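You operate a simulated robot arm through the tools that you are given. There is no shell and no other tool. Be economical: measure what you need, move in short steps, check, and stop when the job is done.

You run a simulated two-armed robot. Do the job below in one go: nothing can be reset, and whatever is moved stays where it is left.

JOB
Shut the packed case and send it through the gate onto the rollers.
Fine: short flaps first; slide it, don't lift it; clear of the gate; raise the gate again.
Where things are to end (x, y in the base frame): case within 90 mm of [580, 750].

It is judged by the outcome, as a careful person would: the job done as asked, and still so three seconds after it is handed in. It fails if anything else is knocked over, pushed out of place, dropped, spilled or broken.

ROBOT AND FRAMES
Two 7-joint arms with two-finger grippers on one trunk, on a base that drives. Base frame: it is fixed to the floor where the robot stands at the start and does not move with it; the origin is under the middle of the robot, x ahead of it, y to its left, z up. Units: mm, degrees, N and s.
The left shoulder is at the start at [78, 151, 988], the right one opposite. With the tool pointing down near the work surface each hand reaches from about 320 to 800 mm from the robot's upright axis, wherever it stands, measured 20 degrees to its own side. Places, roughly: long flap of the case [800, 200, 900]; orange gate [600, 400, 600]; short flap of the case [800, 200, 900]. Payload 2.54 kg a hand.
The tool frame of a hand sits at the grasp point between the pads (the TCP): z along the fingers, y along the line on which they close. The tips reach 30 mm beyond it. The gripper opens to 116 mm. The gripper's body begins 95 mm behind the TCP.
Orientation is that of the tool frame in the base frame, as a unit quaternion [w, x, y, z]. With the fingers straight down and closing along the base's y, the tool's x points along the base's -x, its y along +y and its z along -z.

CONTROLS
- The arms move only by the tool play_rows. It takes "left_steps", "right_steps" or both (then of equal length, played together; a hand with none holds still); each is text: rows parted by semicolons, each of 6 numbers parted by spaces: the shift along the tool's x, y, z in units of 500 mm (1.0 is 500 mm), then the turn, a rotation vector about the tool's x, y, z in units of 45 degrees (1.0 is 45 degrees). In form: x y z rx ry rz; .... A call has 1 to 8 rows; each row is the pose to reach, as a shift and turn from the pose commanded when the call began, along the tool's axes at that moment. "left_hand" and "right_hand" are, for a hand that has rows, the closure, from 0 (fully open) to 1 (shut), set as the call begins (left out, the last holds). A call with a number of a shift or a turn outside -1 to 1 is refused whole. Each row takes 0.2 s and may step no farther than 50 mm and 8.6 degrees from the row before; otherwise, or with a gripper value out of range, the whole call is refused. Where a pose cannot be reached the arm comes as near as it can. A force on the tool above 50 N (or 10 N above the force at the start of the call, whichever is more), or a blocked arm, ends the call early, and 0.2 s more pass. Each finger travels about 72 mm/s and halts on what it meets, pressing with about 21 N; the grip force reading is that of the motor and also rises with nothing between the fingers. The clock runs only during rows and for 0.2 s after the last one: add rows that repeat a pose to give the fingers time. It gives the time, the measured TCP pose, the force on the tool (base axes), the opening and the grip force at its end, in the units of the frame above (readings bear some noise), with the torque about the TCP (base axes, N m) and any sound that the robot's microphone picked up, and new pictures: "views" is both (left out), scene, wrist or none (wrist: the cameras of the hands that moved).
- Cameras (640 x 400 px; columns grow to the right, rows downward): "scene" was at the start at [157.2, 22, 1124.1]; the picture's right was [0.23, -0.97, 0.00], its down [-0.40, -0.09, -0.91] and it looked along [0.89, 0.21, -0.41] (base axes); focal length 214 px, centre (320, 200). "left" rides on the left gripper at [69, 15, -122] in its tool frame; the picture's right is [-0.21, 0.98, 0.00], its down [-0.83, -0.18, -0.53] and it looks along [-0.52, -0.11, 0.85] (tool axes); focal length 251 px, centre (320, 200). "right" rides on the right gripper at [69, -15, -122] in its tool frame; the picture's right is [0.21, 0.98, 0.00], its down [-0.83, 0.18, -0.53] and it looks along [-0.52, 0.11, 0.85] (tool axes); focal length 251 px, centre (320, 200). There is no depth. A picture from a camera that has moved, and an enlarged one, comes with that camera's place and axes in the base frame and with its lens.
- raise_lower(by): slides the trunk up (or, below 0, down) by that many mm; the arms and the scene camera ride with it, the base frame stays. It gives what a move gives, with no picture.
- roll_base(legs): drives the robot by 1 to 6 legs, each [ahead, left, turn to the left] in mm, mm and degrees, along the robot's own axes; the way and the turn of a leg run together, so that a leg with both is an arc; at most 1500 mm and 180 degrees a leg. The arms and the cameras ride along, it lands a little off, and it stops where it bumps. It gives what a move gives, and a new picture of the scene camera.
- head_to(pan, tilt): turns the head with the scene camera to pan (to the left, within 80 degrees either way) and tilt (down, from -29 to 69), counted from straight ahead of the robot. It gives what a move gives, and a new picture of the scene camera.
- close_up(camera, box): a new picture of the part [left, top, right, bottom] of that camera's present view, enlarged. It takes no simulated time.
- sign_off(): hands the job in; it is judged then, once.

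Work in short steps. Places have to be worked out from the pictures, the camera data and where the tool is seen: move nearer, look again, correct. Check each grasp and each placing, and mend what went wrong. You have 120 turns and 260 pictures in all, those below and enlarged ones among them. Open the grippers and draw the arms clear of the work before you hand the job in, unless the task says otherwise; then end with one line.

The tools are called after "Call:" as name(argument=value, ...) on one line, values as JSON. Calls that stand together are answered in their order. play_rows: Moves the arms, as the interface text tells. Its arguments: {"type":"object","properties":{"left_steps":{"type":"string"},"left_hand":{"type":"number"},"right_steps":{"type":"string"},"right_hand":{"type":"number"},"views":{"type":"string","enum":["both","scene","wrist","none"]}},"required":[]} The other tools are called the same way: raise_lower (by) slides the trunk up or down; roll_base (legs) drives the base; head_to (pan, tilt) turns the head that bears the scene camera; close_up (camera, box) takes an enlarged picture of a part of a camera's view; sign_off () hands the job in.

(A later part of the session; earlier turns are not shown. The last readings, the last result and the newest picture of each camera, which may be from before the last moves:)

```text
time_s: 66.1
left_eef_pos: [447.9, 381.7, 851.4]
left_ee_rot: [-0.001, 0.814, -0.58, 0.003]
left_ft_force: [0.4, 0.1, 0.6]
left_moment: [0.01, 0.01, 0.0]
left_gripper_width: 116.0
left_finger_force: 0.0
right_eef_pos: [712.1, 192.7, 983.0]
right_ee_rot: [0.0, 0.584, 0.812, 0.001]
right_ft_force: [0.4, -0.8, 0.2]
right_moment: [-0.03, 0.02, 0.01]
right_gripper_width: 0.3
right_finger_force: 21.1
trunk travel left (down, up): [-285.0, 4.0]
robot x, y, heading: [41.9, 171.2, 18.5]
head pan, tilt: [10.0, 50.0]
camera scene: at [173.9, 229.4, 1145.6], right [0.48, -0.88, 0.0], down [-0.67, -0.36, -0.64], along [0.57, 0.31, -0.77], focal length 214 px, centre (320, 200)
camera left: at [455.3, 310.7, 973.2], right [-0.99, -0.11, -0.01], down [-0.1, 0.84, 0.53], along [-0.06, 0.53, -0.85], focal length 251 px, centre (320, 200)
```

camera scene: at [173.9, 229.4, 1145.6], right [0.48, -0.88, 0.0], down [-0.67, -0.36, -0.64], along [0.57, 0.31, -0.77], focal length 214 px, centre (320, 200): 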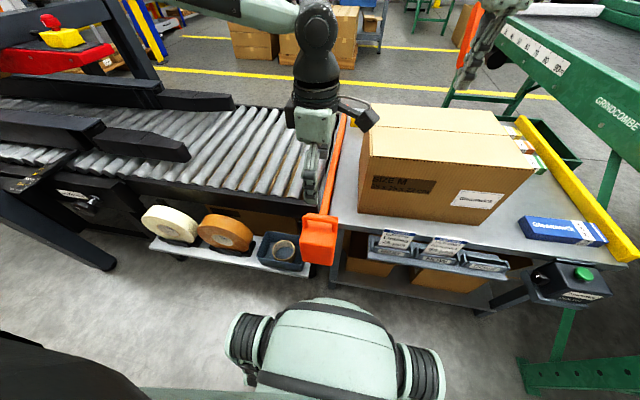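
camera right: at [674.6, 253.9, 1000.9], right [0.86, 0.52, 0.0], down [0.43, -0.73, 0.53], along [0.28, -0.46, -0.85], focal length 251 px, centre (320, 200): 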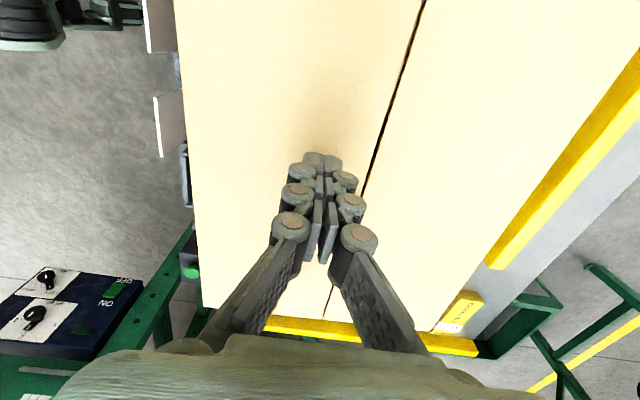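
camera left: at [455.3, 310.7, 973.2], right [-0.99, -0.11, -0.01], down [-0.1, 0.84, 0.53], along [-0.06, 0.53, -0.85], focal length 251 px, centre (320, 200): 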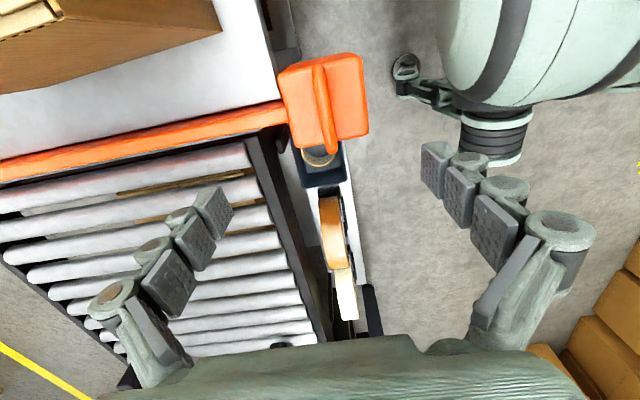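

The loop's centre comes out near [444, 367, 705], so I correct by about 13 mm to the right and 6 mm back, and descend around it.

Call:
play_rows(left_steps="0.026 0.012 0.05 0 0 0; 0.026 0.012 0.12 0 0 0; 0.026 0.012 0.19 0 0 0; 0.026 0.012 0.24 0 0 0", views="both")

Call:
close_up(camera="scene", box=[270, 150, 390, 270])

```text
time_s: 67.1
left_eef_pos: [421.4, 404.8, 759.0]
left_ee_rot: [0.0, 0.814, -0.581, 0.004]
left_ft_force: [-0.1, 0.5, 0.1]
left_moment: [0.02, 0.01, -0.02]
left_gripper_width: 115.6
left_finger_force: 0.0
left hand out of reach, approached as far as the arm can: row 1, 2, 3, 4
right_eef_pos: [712.8, 193.6, 982.6]
right_ee_rot: [0.001, 0.584, 0.812, 0.003]
right_ft_force: [0.0, -0.6, 0.7]
right_moment: [0.03, 0.0, 0.02]
right_gripper_width: 0.0
right_finger_force: 20.5
trunk travel left (down, up): [-285.0, 4.0]
robot x, y, heading: [46.0, 170.9, 18.4]
head pan, tilt: [10.0, 50.0]
camera scene: at [174.3, 229.5, 1145.5], right [0.48, -0.88, 0.0], down [-0.67, -0.36, -0.64], along [0.57, 0.31, -0.77], focal length 214 px, centre (320, 200)
camera left: at [428.4, 334.4, 881.8], right [-0.99, -0.11, 0.0], down [-0.1, 0.84, 0.53], along [-0.06, 0.53, -0.85], focal length 251 px, centre (320, 200)
```

scene: 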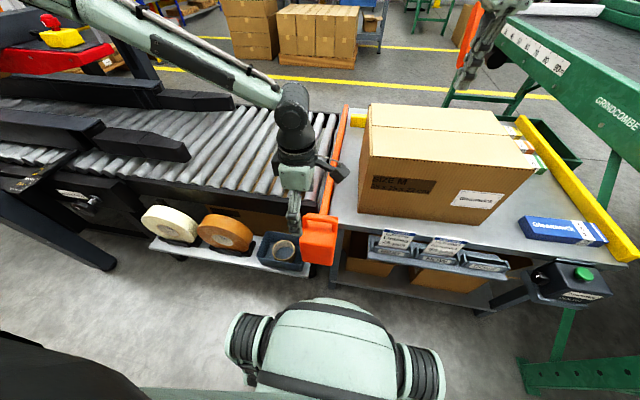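
left: 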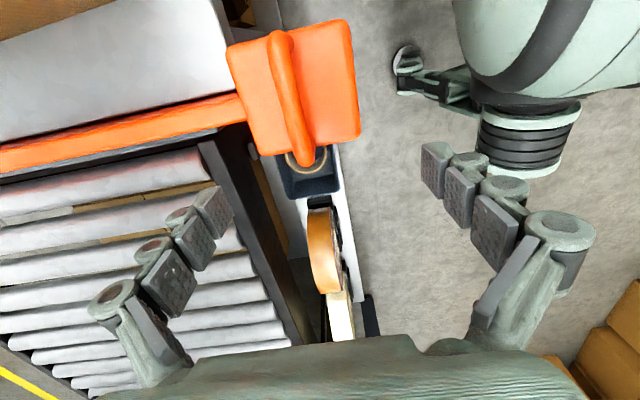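

```text
3.33 times, centred on (330, 210) of scene
camera zoom: at [174.3, 229.5, 1145.5], right [0.48, -0.88, 0.0], down [-0.67, -0.36, -0.64], along [0.57, 0.31, -0.77], focal length 715 px, centre (287, 167)
```

zoom: 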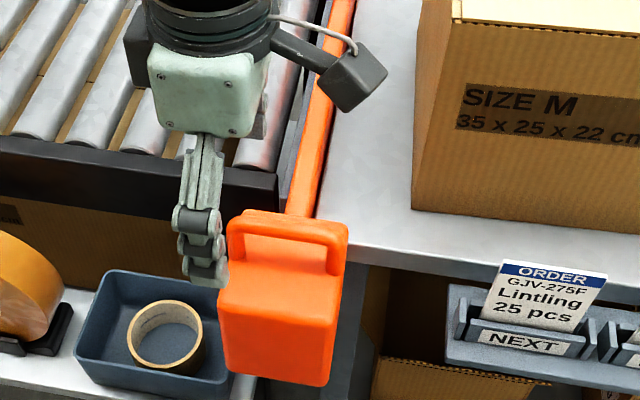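

The left arm again stops when coming inward. I raise it and shift the base 140 mm right, so the handle lies on the left arm's own side.

Call:
play_rows(left_steps="-0.03 0 -0.09 0 0 0; -0.03 0 -0.18 0 0 0; -0.03 0 -0.24 0 0 0", views="none")

Call:
roll_base(legs=[[0, -140, 0]])

```text
time_s: 67.9
left_eef_pos: [416.7, 422.1, 885.1]
left_ee_rot: [0.0, 0.813, -0.582, 0.001]
left_ft_force: [-0.6, 0.0, -0.4]
left_moment: [-0.02, -0.06, 0.0]
left_gripper_width: 115.9
left_finger_force: 0.0
right_eef_pos: [711.1, 193.5, 982.9]
right_ee_rot: [0.001, 0.584, 0.812, 0.001]
right_ft_force: [0.4, -0.3, 1.4]
right_moment: [0.02, -0.03, 0.01]
right_gripper_width: 0.0
right_finger_force: 20.6
trunk travel left (down, up): [-285.0, 4.0]
robot x, y, heading: [44.3, 172.4, 18.6]
head pan, tilt: [10.0, 50.0]
```

```text
time_s: 69.9
left_eef_pos: [460.1, 291.8, 884.3]
left_ee_rot: [0.0, 0.813, -0.582, 0.001]
left_ft_force: [1.1, -0.7, 0.4]
left_moment: [0.02, -0.03, -0.03]
left_gripper_width: 115.8
left_finger_force: 0.1
right_eef_pos: [756.1, 64.8, 982.6]
right_ee_rot: [0.001, 0.584, 0.812, 0.002]
right_ft_force: [0.0, -0.6, 0.5]
right_moment: [0.0, 0.0, -0.02]
right_gripper_width: 0.2
right_finger_force: 20.6
trunk travel left (down, up): [-285.0, 4.0]
robot x, y, heading: [84.9, 37.4, 18.4]
head pan, tilt: [10.0, 50.0]
camera scene: at [217.7, 99.1, 1145.5], right [0.48, -0.88, 0.0], down [-0.67, -0.36, -0.64], along [0.57, 0.31, -0.77], focal length 214 px, centre (320, 200)
```

scene: 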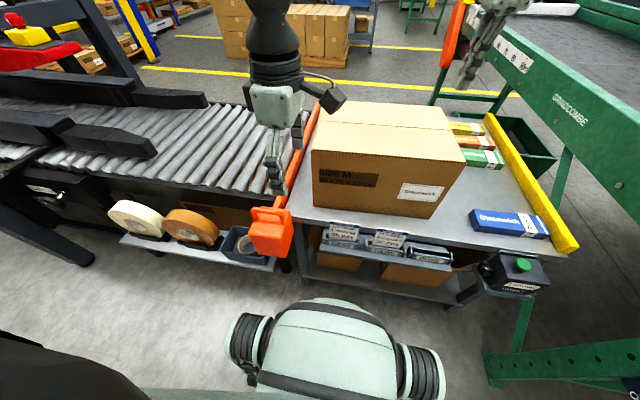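

Now the handle lies outward of the left hand. I move 76 mm left over it and descend to z≈765.

Call:
play_rows(left_steps="-0.08 -0.01 0 0 0 0; -0.152 -0.017 0.03 0 0 0; -0.152 -0.017 0.1 0 0 0; -0.152 -0.017 0.18 0 0 0; -0.152 -0.017 0.24 0 0 0", views="both")

Call:
close_up(camera="scene", box=[220, 150, 340, 270])

```text
time_s: 71.1
left_eef_pos: [442.8, 370.5, 760.4]
left_ee_rot: [0.0, 0.814, -0.581, 0.002]
left_ft_force: [0.5, -0.4, 0.5]
left_moment: [-0.01, -0.03, -0.01]
left_gripper_width: 115.9
left_finger_force: 0.1
right_eef_pos: [756.0, 64.1, 981.1]
right_ee_rot: [0.0, 0.583, 0.812, 0.001]
right_ft_force: [0.7, 0.5, 0.3]
right_moment: [-0.03, -0.02, -0.01]
right_gripper_width: 0.0
right_finger_force: 22.0
trunk travel left (down, up): [-285.0, 4.0]
robot x, y, heading: [86.0, 39.2, 18.2]
head pan, tilt: [10.0, 50.0]
camera scene: at [217.8, 99.6, 1145.5], right [0.48, -0.88, 0.0], down [-0.67, -0.37, -0.64], along [0.56, 0.31, -0.77], focal length 214 px, centre (320, 200)
camera left: at [451.1, 299.3, 881.9], right [-0.99, -0.11, 0.0], down [-0.1, 0.84, 0.53], along [-0.06, 0.53, -0.85], focal length 251 px, centre (320, 200)
```

scene: 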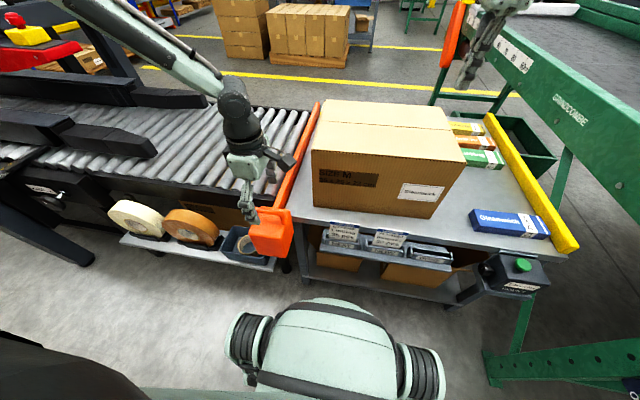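
left: 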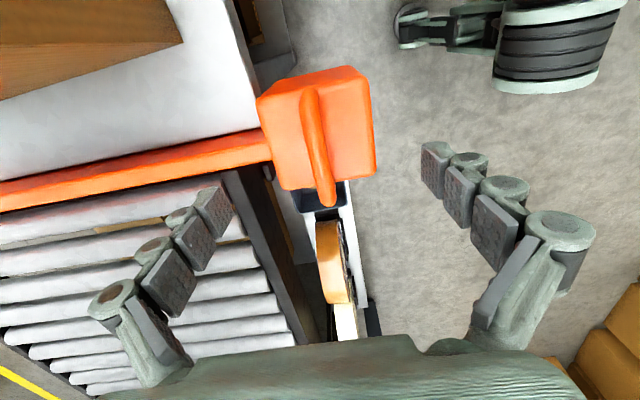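

```text
3.33 times, centred on (280, 210) of scene
camera zoom: at [217.8, 99.6, 1145.5], right [0.48, -0.88, 0.0], down [-0.67, -0.37, -0.64], along [0.56, 0.31, -0.77], focal length 715 px, centre (453, 167)
```

zoom: 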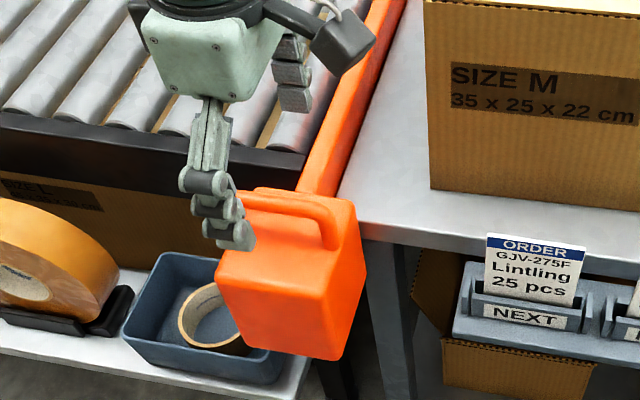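

Aligned within a few mm. I descend so the pads span the loop's top bar (tips still above the box top), then close.

Call:
play_rows(left_steps="0.006 0 0.05 0 0 0; 0.006 0 0.096 0 0 0", views="none")

Call:
play_rows(left_steps="0 0 0 0 0 0; 0 0 0 0 0 0; 0 0 0 0 0 0; 0 0 0 0 0 0; 0 0 0 0 0 0", left_hand=1, views="wrist")

Call:
close_up(camera="scene", box=[220, 150, 340, 270])

```text
time_s: 71.7
left_eef_pos: [442.3, 364.6, 713.7]
left_ee_rot: [0.0, 0.813, -0.582, 0.001]
left_ft_force: [-0.5, -0.3, 0.2]
left_moment: [-0.03, 0.01, 0.0]
left_gripper_width: 116.0
left_finger_force: 0.1
right_eef_pos: [754.3, 64.8, 983.1]
right_ee_rot: [0.0, 0.584, 0.812, 0.001]
right_ft_force: [1.1, 0.7, -0.5]
right_moment: [-0.01, -0.02, -0.03]
right_gripper_width: 0.0
right_finger_force: 20.9
trunk travel left (down, up): [-285.0, 4.0]
robot x, y, heading: [85.8, 41.1, 18.4]
head pan, tilt: [10.0, 50.0]
```

```text
time_s: 72.9
left_eef_pos: [446.9, 366.0, 714.1]
left_ee_rot: [-0.002, 0.813, -0.582, 0.003]
left_ft_force: [17.3, 7.9, -3.9]
left_moment: [0.03, -0.17, -0.62]
left_gripper_width: 12.4
left_finger_force: 39.2
right_eef_pos: [755.6, 65.1, 982.1]
right_ee_rot: [0.0, 0.583, 0.812, 0.001]
right_ft_force: [-0.1, -0.1, 0.2]
right_moment: [-0.01, 0.0, 0.01]
right_gripper_width: 0.0
right_finger_force: 21.2
trunk travel left (down, up): [-285.0, 4.0]
robot x, y, heading: [86.4, 37.2, 18.5]
head pan, tilt: [10.0, 50.0]
camera left: at [453.0, 295.5, 835.4], right [-0.99, -0.11, -0.01], down [-0.1, 0.84, 0.53], along [-0.05, 0.53, -0.85], focal length 251 px, centre (320, 200)
```

left: 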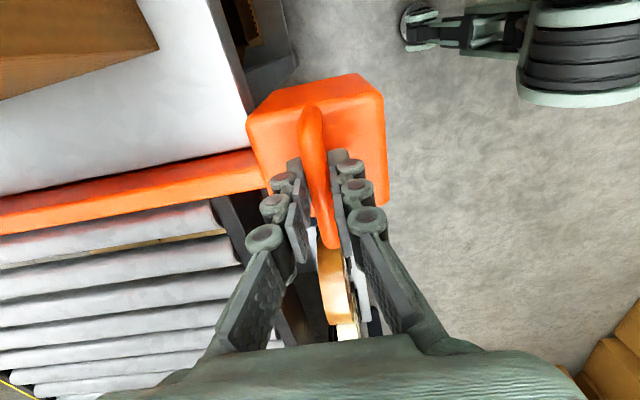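

```text
3.33 times, centred on (280, 210) of scene
camera zoom: at [219.0, 100.0, 1145.3], right [0.48, -0.88, 0.0], down [-0.67, -0.37, -0.64], along [0.56, 0.31, -0.77], focal length 715 px, centre (453, 167)
```

zoom: 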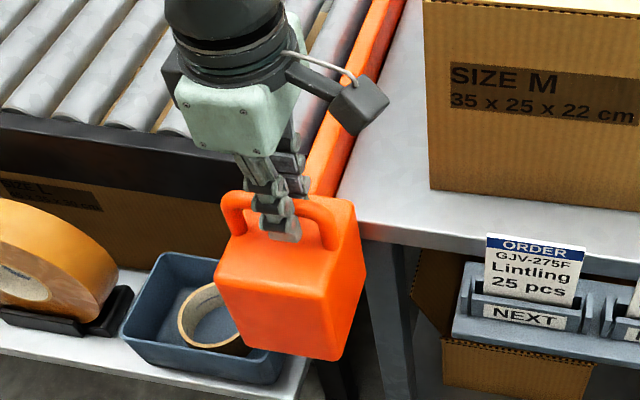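

The loop is gripped (12 mm). I ease the sideways load by 5 mm and press down gently to see whether the gate lowers.

Call:
play_rows(left_steps="0 -0.01 0 0 0 0; 0 -0.01 0.01 0 0 0; 0 -0.01 0.025 0 0 0; 0 -0.01 0.04 0 0 0", views="scene")

```text
time_s: 73.9
left_eef_pos: [446.2, 365.5, 695.1]
left_ee_rot: [0.0, 0.814, -0.581, -0.002]
left_ft_force: [-9.2, 12.3, -3.2]
left_moment: [0.01, 0.1, -0.65]
left_gripper_width: 12.7
left_finger_force: 39.5
right_eef_pos: [754.3, 65.9, 983.2]
right_ee_rot: [0.0, 0.583, 0.813, 0.002]
right_ft_force: [-0.4, -0.2, -0.5]
right_moment: [0.0, 0.0, -0.01]
right_gripper_width: 0.1
right_finger_force: 20.6
trunk travel left (down, up): [-285.0, 4.0]
robot x, y, heading: [86.7, 40.2, 18.3]
head pan, tilt: [10.0, 50.0]
camera scene: at [217.2, 100.3, 1145.4], right [0.48, -0.88, 0.0], down [-0.67, -0.37, -0.64], along [0.57, 0.31, -0.77], focal length 214 px, centre (320, 200)
```

scene: 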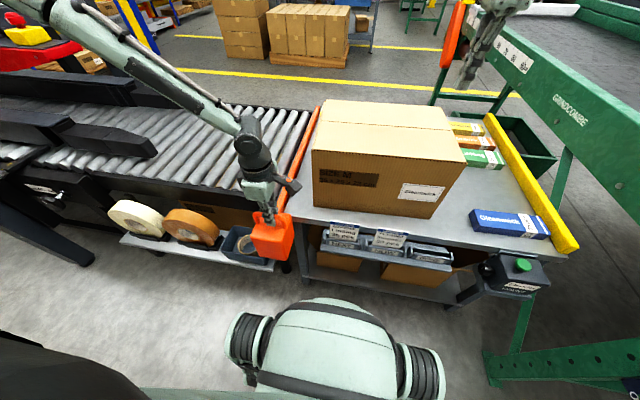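

It lowers easily. Continue down another 60 mm.

Call:
play_rows(left_steps="0 0 0.02 0 0 0; 0 0 0.04 0 0 0; 0 0 0.06 0 0 0; 0 0 0.08 0 0 0; 0 0 0.1 0 0 0; 0 0 0.12 0 0 0", views="both")

Call:
close_up(camera="scene", box=[230, 90, 350, 270])

```text
time_s: 75.3
left_eef_pos: [445.2, 366.2, 655.2]
left_ee_rot: [0.001, 0.812, -0.584, 0.008]
left_ft_force: [0.3, -28.0, 11.4]
left_moment: [-0.01, -0.01, -0.63]
left_gripper_width: 12.8
left_finger_force: 37.9
left hand out of reach, approached as far as the arm can: row 5, 6
right_eef_pos: [754.6, 61.2, 982.7]
right_ee_rot: [0.0, 0.585, 0.811, 0.002]
right_ft_force: [-0.3, 0.3, 0.5]
right_moment: [0.03, 0.01, 0.0]
right_gripper_width: 0.0
right_finger_force: 21.1
trunk travel left (down, up): [-285.0, 4.0]
robot x, y, heading: [84.6, 40.9, 18.3]
head pan, tilt: [10.0, 50.0]
camera scene: at [217.5, 96.6, 1145.7], right [0.47, -0.88, 0.0], down [-0.67, -0.36, -0.64], along [0.57, 0.31, -0.77], focal length 214 px, centre (320, 200)
camera left: at [452.3, 296.8, 775.6], right [-0.99, -0.11, -0.01], down [-0.1, 0.85, 0.52], along [-0.05, 0.52, -0.85], focal length 251 px, centre (320, 200)
```

scene: 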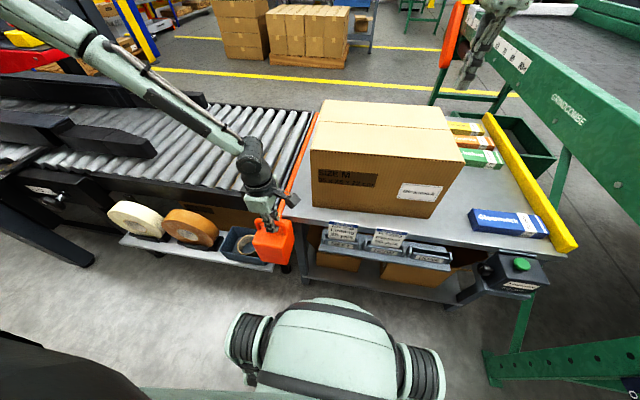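
left: 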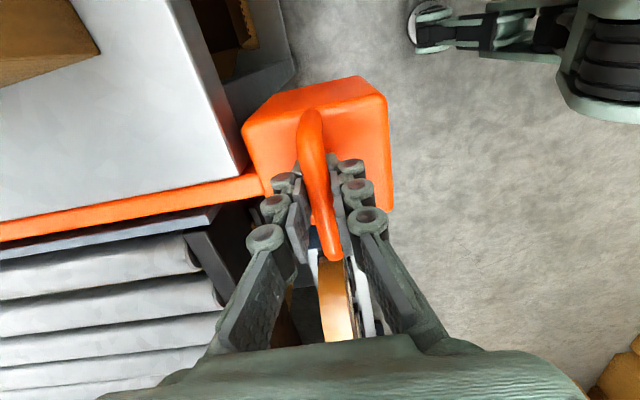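

```text
2.22 times, centred on (290, 180) of scene
camera zoom: at [217.5, 96.6, 1145.7], right [0.47, -0.88, 0.0], down [-0.67, -0.36, -0.64], along [0.57, 0.31, -0.77], focal length 477 px, centre (387, 244)
```

zoom: 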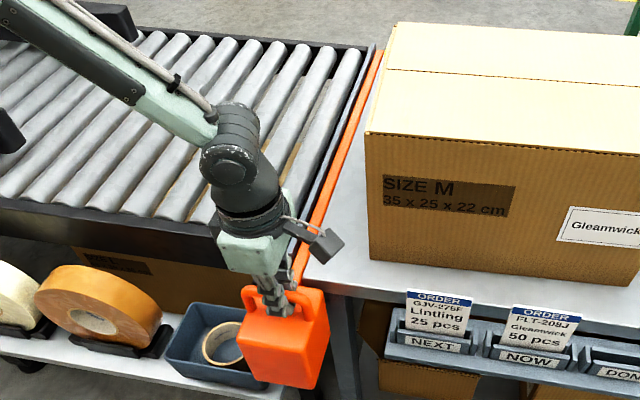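

The gate went down 59 mm with the hand, and the bar now looks flush with the bench. I lower the trunk 12 mm to make sure it reaches its stop.

Call:
raise_lower(by=-12)

Call:
play_rows(left_steps="0 0 0 0 0 0; 0 0 0 0 0 0; 0 0 0 0 0 0; 0 0 0 0 0 0; 0 0 0 0 0 0", left_hand=0.55, views="wrist")

Call:
close_up(camera="scene", box=[230, 90, 350, 270])

```text
time_s: 75.9
left_eef_pos: [444.2, 374.7, 642.1]
left_ee_rot: [-0.005, 0.813, -0.582, 0.002]
left_ft_force: [1.2, -5.0, 34.7]
left_moment: [0.35, -0.15, -0.64]
left_gripper_width: 11.9
left_finger_force: 36.9
right_eef_pos: [755.0, 62.9, 972.7]
right_ee_rot: [0.0, 0.584, 0.812, 0.003]
right_ft_force: [0.5, 1.3, -0.4]
right_moment: [-0.01, -0.01, 0.0]
right_gripper_width: 0.2
right_finger_force: 20.9
trunk travel left (down, up): [-273.0, 16.0]
robot x, y, heading: [85.3, 39.8, 18.2]
head pan, tilt: [10.0, 50.0]
```

```text
time_s: 77.1
left_eef_pos: [442.4, 373.0, 639.0]
left_ee_rot: [-0.002, 0.814, -0.581, 0.002]
left_ft_force: [-2.2, 1.4, 11.2]
left_moment: [0.08, 0.07, -0.03]
left_gripper_width: 54.7
left_finger_force: 3.5
right_eef_pos: [754.6, 64.1, 970.8]
right_ee_rot: [0.0, 0.584, 0.812, 0.002]
right_ft_force: [1.7, 0.6, -0.1]
right_moment: [0.0, -0.02, -0.01]
right_gripper_width: 0.1
right_finger_force: 21.7
trunk travel left (down, up): [-273.0, 16.0]
robot x, y, heading: [87.2, 43.7, 18.3]
head pan, tilt: [10.0, 50.0]
camera left: at [449.8, 302.3, 760.7], right [-0.99, -0.11, 0.0], down [-0.1, 0.84, 0.53], along [-0.06, 0.53, -0.85], focal length 251 px, centre (320, 200)
```

left: 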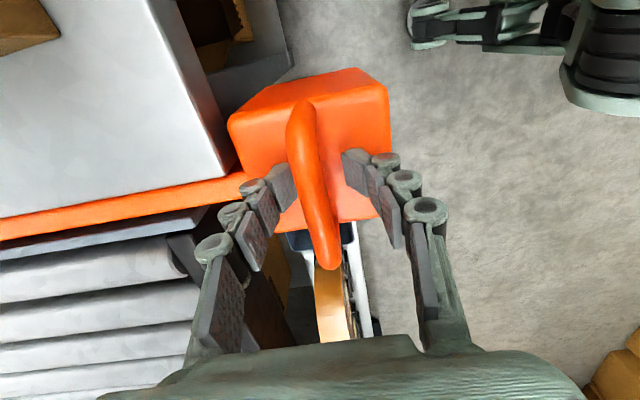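

```text
2.22 times, centred on (290, 180) of scene
camera zoom: at [217.1, 99.0, 1133.7], right [0.48, -0.88, 0.0], down [-0.67, -0.36, -0.64], along [0.57, 0.31, -0.77], focal length 477 px, centre (387, 244)
```

zoom: 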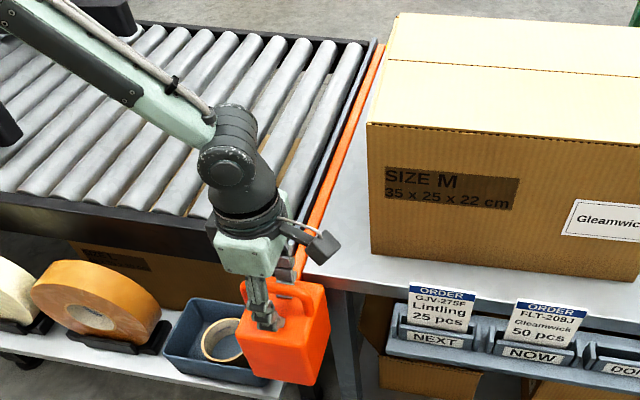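

Released, the gate seems to stay down. I withdraw the left hand straight up and then back and left, clear of the case's path, and check the gate.

Call:
play_rows(left_steps="0 0 -0.08 0 0 0; 0 0 -0.16 0 0 0; 0 0 -0.25 0 0 0; 0 0 -0.34 0 0 0; 0 0.05 -0.42 0 0 0; -0.03 0.12 -0.48 0 0 0; -0.08 0.19 -0.5 0 0 0; -0.15 0.25 -0.5 0 0 0", left_hand=0.3, views="both")

Call:
close_up(camera="scene", box=[230, 90, 350, 270])

```text
time_s: 78.9
left_eef_pos: [298.9, 400.8, 885.3]
left_ee_rot: [-0.001, 0.813, -0.582, 0.002]
left_ft_force: [-0.1, 0.8, 0.1]
left_moment: [0.0, -0.03, -0.01]
left_gripper_width: 81.3
left_finger_force: 0.0
right_eef_pos: [754.1, 64.6, 970.8]
right_ee_rot: [0.001, 0.583, 0.812, 0.001]
right_ft_force: [0.0, 0.7, 0.1]
right_moment: [0.02, -0.03, 0.02]
right_gripper_width: 0.1
right_finger_force: 20.8
trunk travel left (down, up): [-273.0, 16.0]
robot x, y, heading: [84.4, 39.8, 18.7]
head pan, tilt: [10.0, 50.0]
camera scene: at [216.9, 99.7, 1133.7], right [0.48, -0.88, 0.0], down [-0.67, -0.37, -0.64], along [0.57, 0.31, -0.77], focal length 214 px, centre (320, 200)
camera left: at [306.8, 330.6, 1008.1], right [-0.99, -0.11, 0.0], down [-0.1, 0.84, 0.53], along [-0.06, 0.53, -0.85], focal length 251 px, centre (320, 200)
```

scene: 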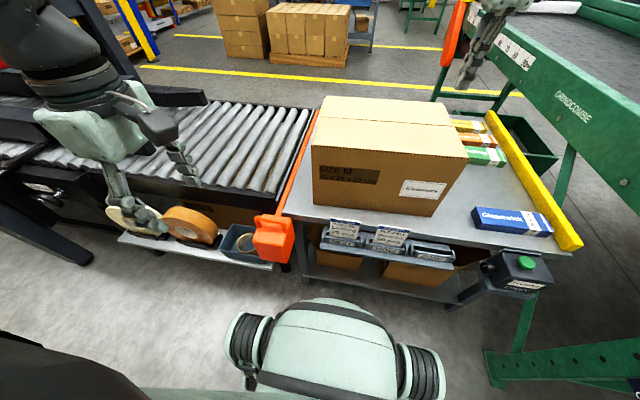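
left: 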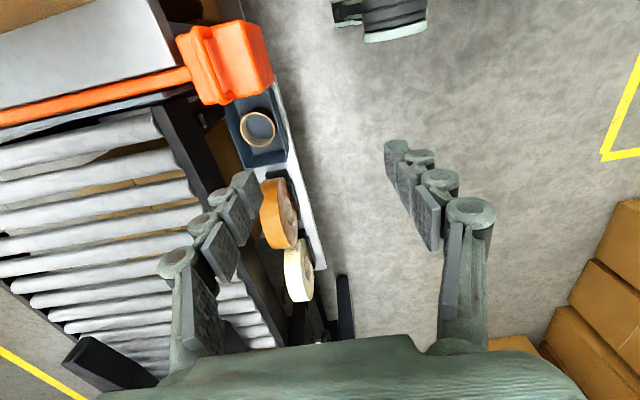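

```text
2.22 times, centred on (290, 180) of scene
camera zoom: at [216.9, 99.7, 1133.7], right [0.48, -0.88, 0.0], down [-0.67, -0.37, -0.64], along [0.57, 0.31, -0.77], focal length 477 px, centre (387, 244)
```

zoom: 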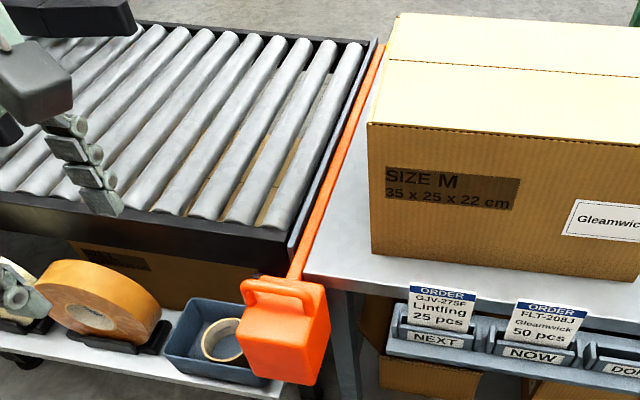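

The gate stays down by itself, flush with the bench. Now I take the right hand with open fingers (spread along F) to the right end of the case, between it and the blue pack.

Call:
play_rows(right_steps="-0.07 0.03 0 0 0 0; -0.14 0.06 0 0 0 0; -0.2 0.09 0 0 0 0; -0.2 0.09 0.05 0 0 0; -0.2 0.09 0.12 0 0 0", right_hand=0, views="both")

Call:
close_up(camera="scene", box=[0, 60, 320, 260])

```text
time_s: 80.1
left_eef_pos: [301.4, 400.9, 886.7]
left_ee_rot: [0.0, 0.813, -0.582, 0.001]
left_ft_force: [0.0, 0.1, 0.7]
left_moment: [0.0, 0.01, 0.01]
left_gripper_width: 81.3
left_finger_force: 0.0
right_eef_pos: [828.7, -16.2, 909.9]
right_ee_rot: [0.001, 0.584, 0.812, 0.001]
right_ft_force: [-0.1, 0.0, 0.2]
right_moment: [0.0, 0.01, -0.02]
right_gripper_width: 115.7
right_finger_force: 0.1
trunk travel left (down, up): [-273.0, 16.0]
robot x, y, heading: [89.2, 37.1, 18.3]
head pan, tilt: [10.0, 50.0]
camera scene: at [218.0, 99.2, 1133.5], right [0.48, -0.88, 0.0], down [-0.67, -0.36, -0.64], along [0.56, 0.31, -0.77], focal length 214 px, centre (320, 200)
camera right: at [793.5, 44.9, 1031.9], right [0.86, 0.51, 0.0], down [0.43, -0.73, 0.53], along [0.28, -0.46, -0.85], focal length 251 px, centre (320, 200)
```

scene: 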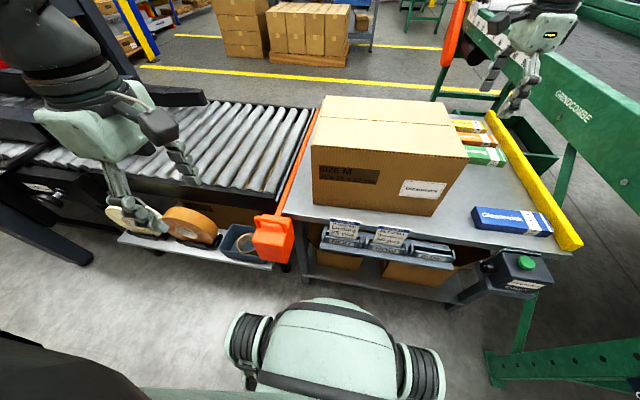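
right: 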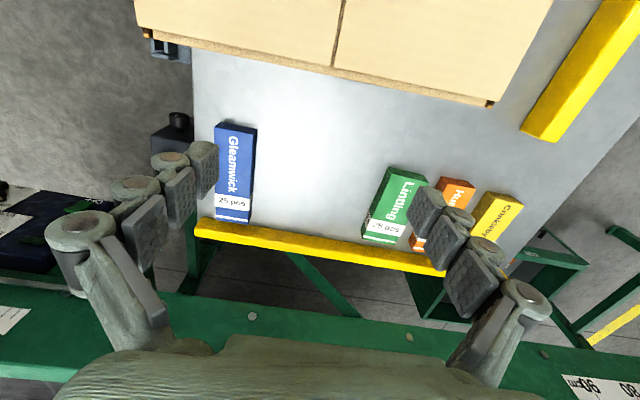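

```text
2.00 times, centred on (160, 160) of scene
camera zoom: at [218.0, 99.2, 1133.5], right [0.48, -0.88, 0.0], down [-0.67, -0.36, -0.64], along [0.56, 0.31, -0.77], focal length 429 px, centre (640, 280)
```

zoom: 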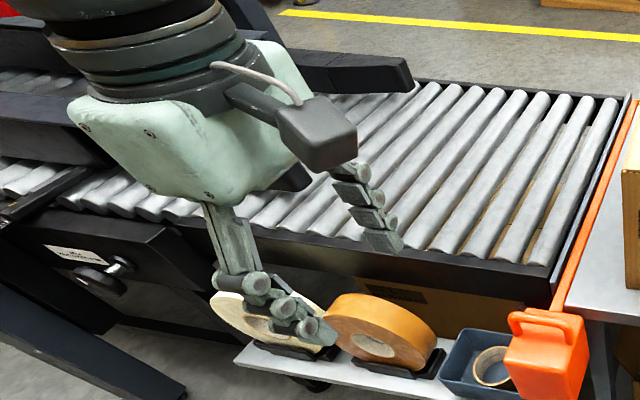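

The corridor is clear; the packs are well below the fingertip height I need. I descend to z≈765 beside the case.

Call:
play_rows(right_steps="0 0 0.08 0 0 0; 0 0 0.16 0 0 0; 0 0 0.23 0 0 0; 0 0 0.29 0 0 0", views="both")

```text
time_s: 81.1
left_eef_pos: [300.5, 401.5, 886.9]
left_ee_rot: [0.0, 0.814, -0.581, 0.002]
left_ft_force: [-1.1, 0.0, -0.1]
left_moment: [-0.04, 0.04, -0.03]
left_gripper_width: 80.8
left_finger_force: 0.1
right_eef_pos: [831.9, -12.3, 761.6]
right_ee_rot: [0.001, 0.584, 0.812, 0.003]
right_ft_force: [-0.5, -0.3, 0.2]
right_moment: [0.01, 0.03, 0.03]
right_gripper_width: 116.1
right_finger_force: 0.0
trunk travel left (down, up): [-273.0, 16.0]
robot x, y, heading: [82.2, 39.5, 18.5]
head pan, tilt: [10.0, 50.0]
camera scene: at [217.9, 99.3, 1133.5], right [0.48, -0.88, 0.0], down [-0.67, -0.36, -0.64], along [0.56, 0.31, -0.77], focal length 214 px, centre (320, 200)
camera right: at [794.3, 48.2, 884.0], right [0.86, 0.51, 0.0], down [0.43, -0.73, 0.53], along [0.28, -0.46, -0.85], focal length 251 px, centre (320, 200)
```

scene: 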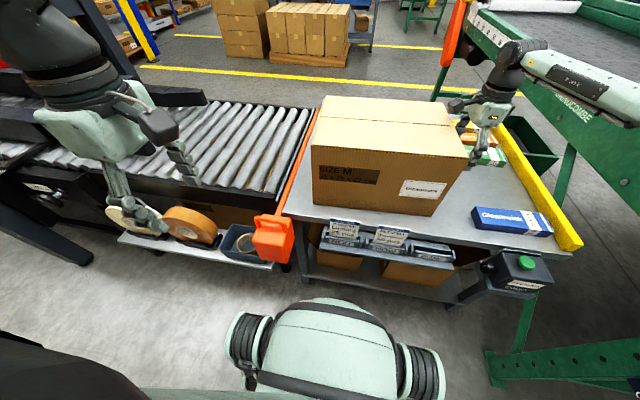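
right: 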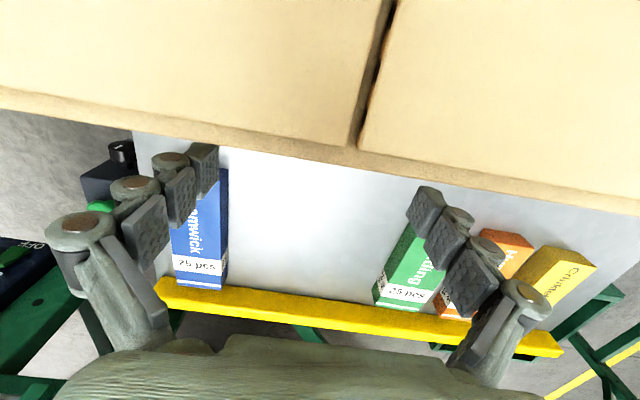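

Aligned. I start pushing along +L slowly, 130 mm.

Call:
play_rows(right_steps="0.03 0 0 0 0 0; 0.06 0 0 0 0 0; 0.09 0 0 0 0 0; 0.12 0 0 0 0 0; 0.155 0 0 0 0 0; 0.19 0 0 0 0 0; 0.225 0 0 0 0 0; 0.26 0 0 0 0 0", views="both")

```text
time_s: 82.9
left_eef_pos: [301.2, 400.9, 886.8]
left_ee_rot: [0.0, 0.814, -0.581, 0.001]
left_ft_force: [0.9, 0.3, -1.0]
left_moment: [-0.02, 0.0, 0.02]
left_gripper_width: 81.3
left_finger_force: 0.0
right_eef_pos: [787.7, 108.3, 766.7]
right_ee_rot: [0.0, 0.584, 0.812, 0.003]
right_ft_force: [2.1, -1.8, 0.0]
right_moment: [0.01, 0.01, 0.08]
right_gripper_width: 116.2
right_finger_force: 0.1
trunk travel left (down, up): [-273.0, 16.0]
robot x, y, heading: [87.7, 42.0, 18.3]
head pan, tilt: [10.0, 50.0]
camera scene: at [217.6, 99.4, 1133.5], right [0.48, -0.88, 0.0], down [-0.67, -0.36, -0.64], along [0.57, 0.31, -0.77], focal length 214 px, centre (320, 200)
camera right: at [750.8, 169.6, 888.2], right [0.86, 0.52, 0.0], down [0.43, -0.73, 0.53], along [0.28, -0.46, -0.85], focal length 251 px, centre (320, 200)
```

scene: 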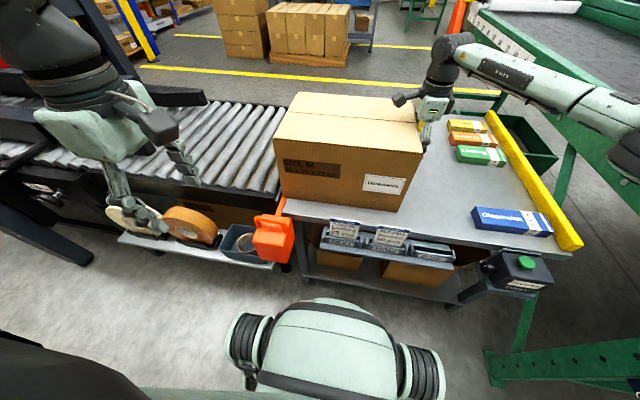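
right: 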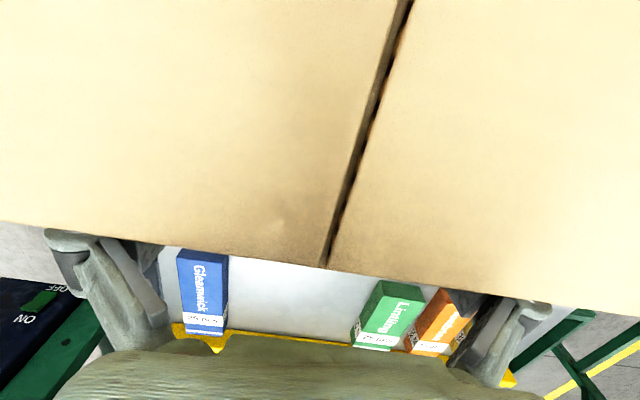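

The case slides smoothly with little force. I push another 175 mm.

Call:
play_rows(right_steps="0.045 0 0 0 0 0; 0.09 0 0 0 0 0; 0.135 0 0 0 0 0; 0.18 0 0 0 0 0; 0.225 0 0 0 0 0; 0.27 0 0 0 0 0; 0.31 0 0 0 0 0; 0.35 0 0 0 0 0", views="both")

```text
time_s: 84.7
left_eef_pos: [301.0, 400.9, 886.7]
left_ee_rot: [0.001, 0.814, -0.581, 0.002]
left_ft_force: [-0.9, -1.0, -0.2]
left_moment: [-0.01, -0.02, 0.02]
left_gripper_width: 81.2
left_finger_force: 0.1
right_eef_pos: [732.7, 272.9, 767.6]
right_ee_rot: [0.0, 0.584, 0.812, 0.002]
right_ft_force: [-0.3, -0.4, 0.4]
right_moment: [0.0, -0.01, -0.02]
right_gripper_width: 115.7
right_finger_force: 0.1
trunk travel left (down, up): [-273.0, 16.0]
robot x, y, heading: [87.7, 37.2, 18.3]
head pan, tilt: [10.0, 50.0]
camera scene: at [217.4, 99.6, 1133.6], right [0.48, -0.88, 0.0], down [-0.67, -0.37, -0.64], along [0.57, 0.31, -0.77], focal length 214 px, centre (320, 200)
camera right: at [696.1, 335.3, 889.3], right [0.86, 0.51, 0.0], down [0.43, -0.73, 0.53], along [0.28, -0.46, -0.85], focal length 251 px, centre (320, 200)
```

scene: 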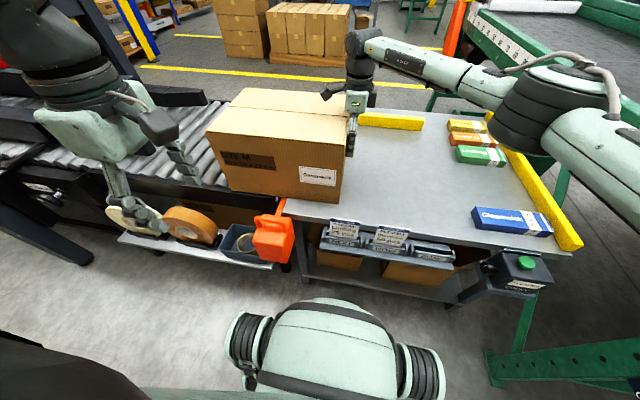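
right: 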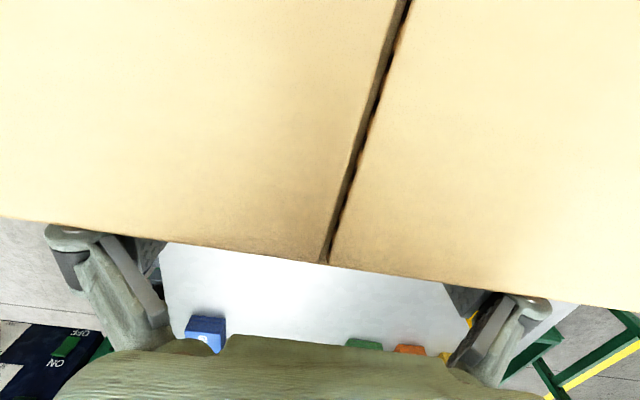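

The case is halfway across the gate line and travelling square. The arm is near its inward limit, so I continue by driving the base left, first 120 mm.

Call:
roll_base(legs=[[0, 120, 0]])

```text
time_s: 86.5
left_eef_pos: [263.0, 513.9, 887.3]
left_ee_rot: [0.0, 0.814, -0.581, 0.002]
left_ft_force: [0.1, 0.0, 0.1]
left_moment: [-0.02, 0.0, 0.0]
left_gripper_width: 81.2
left_finger_force: 0.0
right_eef_pos: [693.9, 388.3, 767.0]
right_ee_rot: [0.0, 0.582, 0.813, 0.002]
right_ft_force: [-0.1, 0.1, 0.9]
right_moment: [-0.03, -0.01, 0.04]
right_gripper_width: 116.1
right_finger_force: 0.0
trunk travel left (down, up): [-273.0, 16.0]
robot x, y, heading: [50.3, 157.9, 18.3]
head pan, tilt: [10.0, 50.0]
camera scene: at [179.5, 213.2, 1133.5], right [0.48, -0.88, 0.0], down [-0.67, -0.37, -0.64], along [0.56, 0.31, -0.77], focal length 214 px, centre (320, 200)
```

scene: 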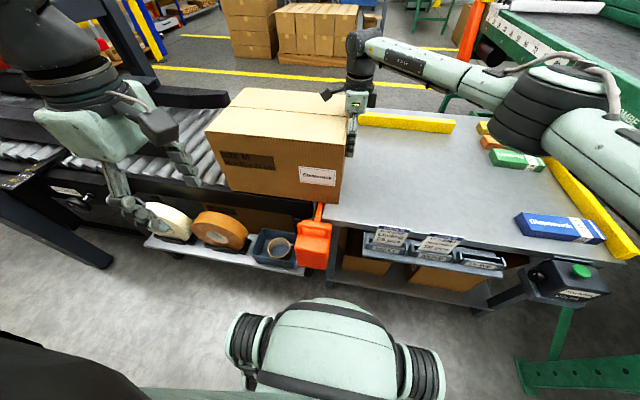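

The case follows (its right face is now near L 160). I look left at the guide bars of the sealer before the last push.

Call:
head_to(pan=30, tilt=35)

Call:
close_up(camera="left", box=[0, 0, 640, 400])

```text
time_s: 87.3
left_eef_pos: [262.8, 515.2, 886.3]
left_ee_rot: [0.0, 0.814, -0.581, 0.002]
left_ft_force: [-0.3, 0.2, 0.3]
left_moment: [0.05, 0.0, 0.02]
left_gripper_width: 81.1
left_finger_force: 0.0
right_eef_pos: [695.2, 389.0, 766.5]
right_ee_rot: [0.001, 0.582, 0.813, 0.002]
right_ft_force: [0.2, -0.4, 0.7]
right_moment: [-0.02, -0.01, 0.0]
right_gripper_width: 115.9
right_finger_force: 0.0
trunk travel left (down, up): [-273.0, 16.0]
robot x, y, heading: [48.4, 153.9, 18.6]
head pan, tilt: [30.0, 35.0]
camera scene: at [170.3, 242.2, 1155.2], right [0.75, -0.66, 0.0], down [-0.38, -0.43, -0.82], along [0.54, 0.61, -0.57], focal length 214 px, centre (320, 200)
```

scene: 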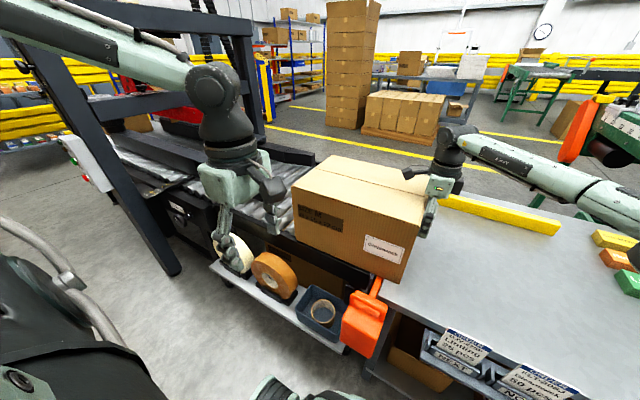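

```text
1.00 times, centred on (320, 200) of left (not enlarged: the box is as wide or as high as the picture)
camera zoom: at [269.5, 444.2, 1007.9], right [-0.99, -0.11, 0.0], down [-0.1, 0.84, 0.53], along [-0.06, 0.53, -0.85], focal length 251 px, centre (320, 200)
```

zoom: 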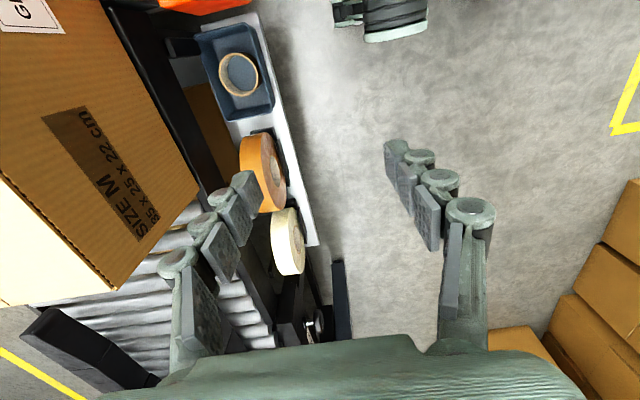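

The guide bar tips come out near L≈700–715, overlapping the case's lane, so I'll stop with the case's leading end near L 650 (centre ≈ L 475, within tolerance). Push the last 140 mm.

Call:
roll_base(legs=[[0, 140, 0]])

Call:
close_up(camera="right", box=[0, 0, 640, 400])

```text
time_s: 89.4
left_eef_pos: [216.7, 651.9, 885.6]
left_ee_rot: [-0.001, 0.814, -0.581, 0.002]
left_ft_force: [-0.2, 0.9, 0.6]
left_moment: [-0.02, -0.02, 0.01]
left_gripper_width: 81.5
left_finger_force: 0.0
right_eef_pos: [648.6, 525.3, 766.4]
right_ee_rot: [0.0, 0.584, 0.812, 0.001]
right_ft_force: [0.5, 0.8, -0.3]
right_moment: [-0.04, -0.01, -0.03]
right_gripper_width: 116.1
right_finger_force: 0.1
trunk travel left (down, up): [-273.0, 16.0]
robot x, y, heading: [4.4, 293.6, 18.2]
head pan, tilt: [30.0, 35.0]
camera scene: at [124.3, 379.8, 1155.2], right [0.75, -0.66, 0.0], down [-0.38, -0.43, -0.82], along [0.54, 0.61, -0.57], focal length 214 px, centre (320, 200)
```

scene: 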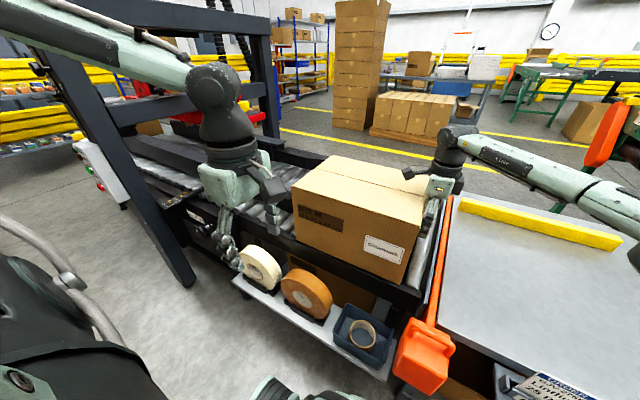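

```text
1.00 times, centred on (320, 200) of right (not enlarged: the box is as wide or as high as the picture)
camera zoom: at [612.1, 586.0, 888.8], right [0.86, 0.52, 0.0], down [0.43, -0.73, 0.53], along [0.28, -0.46, -0.85], focal length 251 px, centre (320, 200)
```

zoom: 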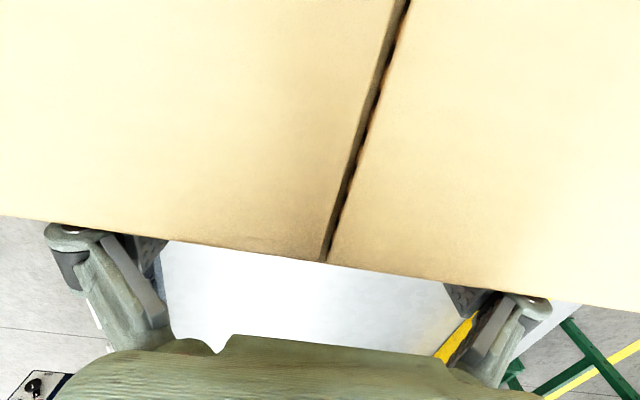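

The case is on the rollers: by the hand's position its centre is near [590, 702], about 50 mm from the target and its trailing end ~70 mm past the gate. I draw the right hand away from it and up.

Call:
play_rows(right_steps="-0.03 0 0 0 0 0; -0.07 0 -0.02 0 0 0; -0.08 0 -0.11 0 0 0; -0.08 0 -0.2 0 0 0; -0.08 0 -0.29 0 0 0; -0.08 0 -0.37 0 0 0; -0.08 -0.06 -0.4 0 0 0", views="scene")

Call:
roll_base(legs=[[0, -265, 0]])

Call:
head_to(pan=15, tilt=45)

```text
time_s: 91.0
left_eef_pos: [216.0, 652.6, 887.0]
left_ee_rot: [-0.001, 0.814, -0.581, 0.001]
left_ft_force: [0.8, -0.6, 0.9]
left_moment: [0.04, 0.0, 0.03]
left_gripper_width: 81.4
left_finger_force: 0.0
right_eef_pos: [631.0, 476.9, 969.4]
right_ee_rot: [0.0, 0.584, 0.812, 0.001]
right_ft_force: [-1.0, -0.6, 0.5]
right_moment: [-0.01, -0.01, 0.01]
right_gripper_width: 116.0
right_finger_force: 0.1
trunk travel left (down, up): [-273.0, 16.0]
robot x, y, heading: [1.1, 289.3, 18.6]
head pan, tilt: [30.0, 35.0]
camera scene: at [124.1, 379.3, 1155.3], right [0.75, -0.66, 0.0], down [-0.38, -0.43, -0.82], along [0.54, 0.61, -0.57], focal length 214 px, centre (320, 200)
```

scene: 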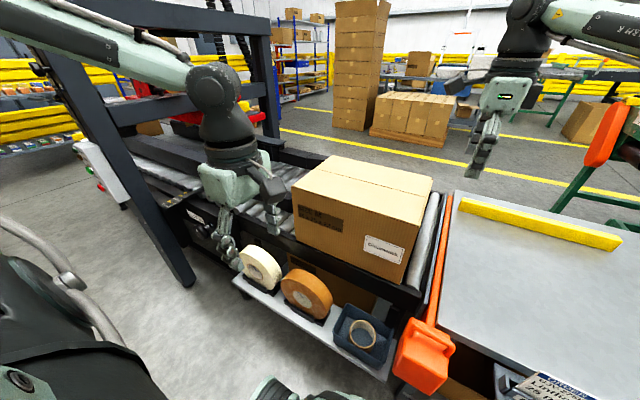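

```text
time_s: 94.1
left_eef_pos: [300.5, 402.9, 885.7]
left_ee_rot: [0.0, 0.814, -0.581, 0.002]
left_ft_force: [0.5, -0.2, -0.1]
left_moment: [0.03, 0.02, 0.01]
left_gripper_width: 81.5
left_finger_force: 0.1
right_eef_pos: [714.1, 228.2, 968.2]
right_ee_rot: [0.001, 0.584, 0.812, 0.001]
right_ft_force: [-0.9, -0.7, -1.2]
right_moment: [0.04, 0.03, 0.0]
right_gripper_width: 116.0
right_finger_force: 0.1
trunk travel left (down, up): [-273.0, 16.0]
robot x, y, heading: [89.3, 39.0, 18.4]
head pan, tilt: [30.0, 35.0]
camera scene: at [207.4, 130.7, 1155.3], right [0.75, -0.66, 0.0], down [-0.38, -0.43, -0.82], along [0.54, 0.61, -0.57], focal length 214 px, centre (320, 200)
```

scene: 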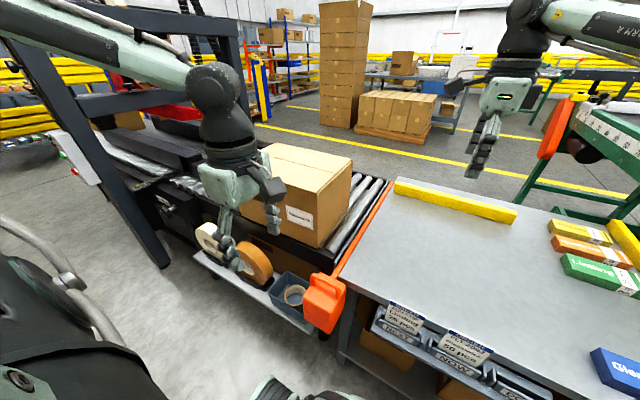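

```text
time_s: 94.8
left_eef_pos: [299.6, 402.5, 887.0]
left_ee_rot: [-0.001, 0.813, -0.582, 0.002]
left_ft_force: [0.0, 0.4, 0.3]
left_moment: [-0.01, -0.02, -0.02]
left_gripper_width: 81.0
left_finger_force: 0.0
right_eef_pos: [714.8, 228.8, 968.4]
right_ee_rot: [0.001, 0.584, 0.812, 0.002]
right_ft_force: [-0.6, 0.0, 0.2]
right_moment: [-0.04, -0.01, 0.05]
right_gripper_width: 116.0
right_finger_force: 0.0
trunk travel left (down, up): [-273.0, 16.0]
robot x, y, heading: [85.3, 41.2, 18.5]
head pan, tilt: [15.0, 45.0]
camera scene: at [216.8, 109.8, 1140.5], right [0.55, -0.83, 0.0], down [-0.59, -0.39, -0.71], along [0.59, 0.39, -0.71], focal length 214 px, centre (320, 200)
```

scene: 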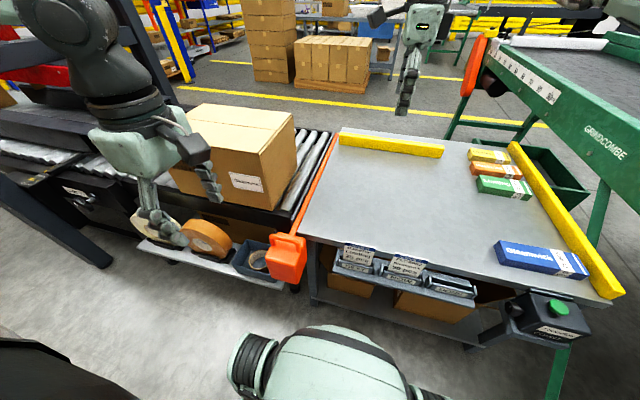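

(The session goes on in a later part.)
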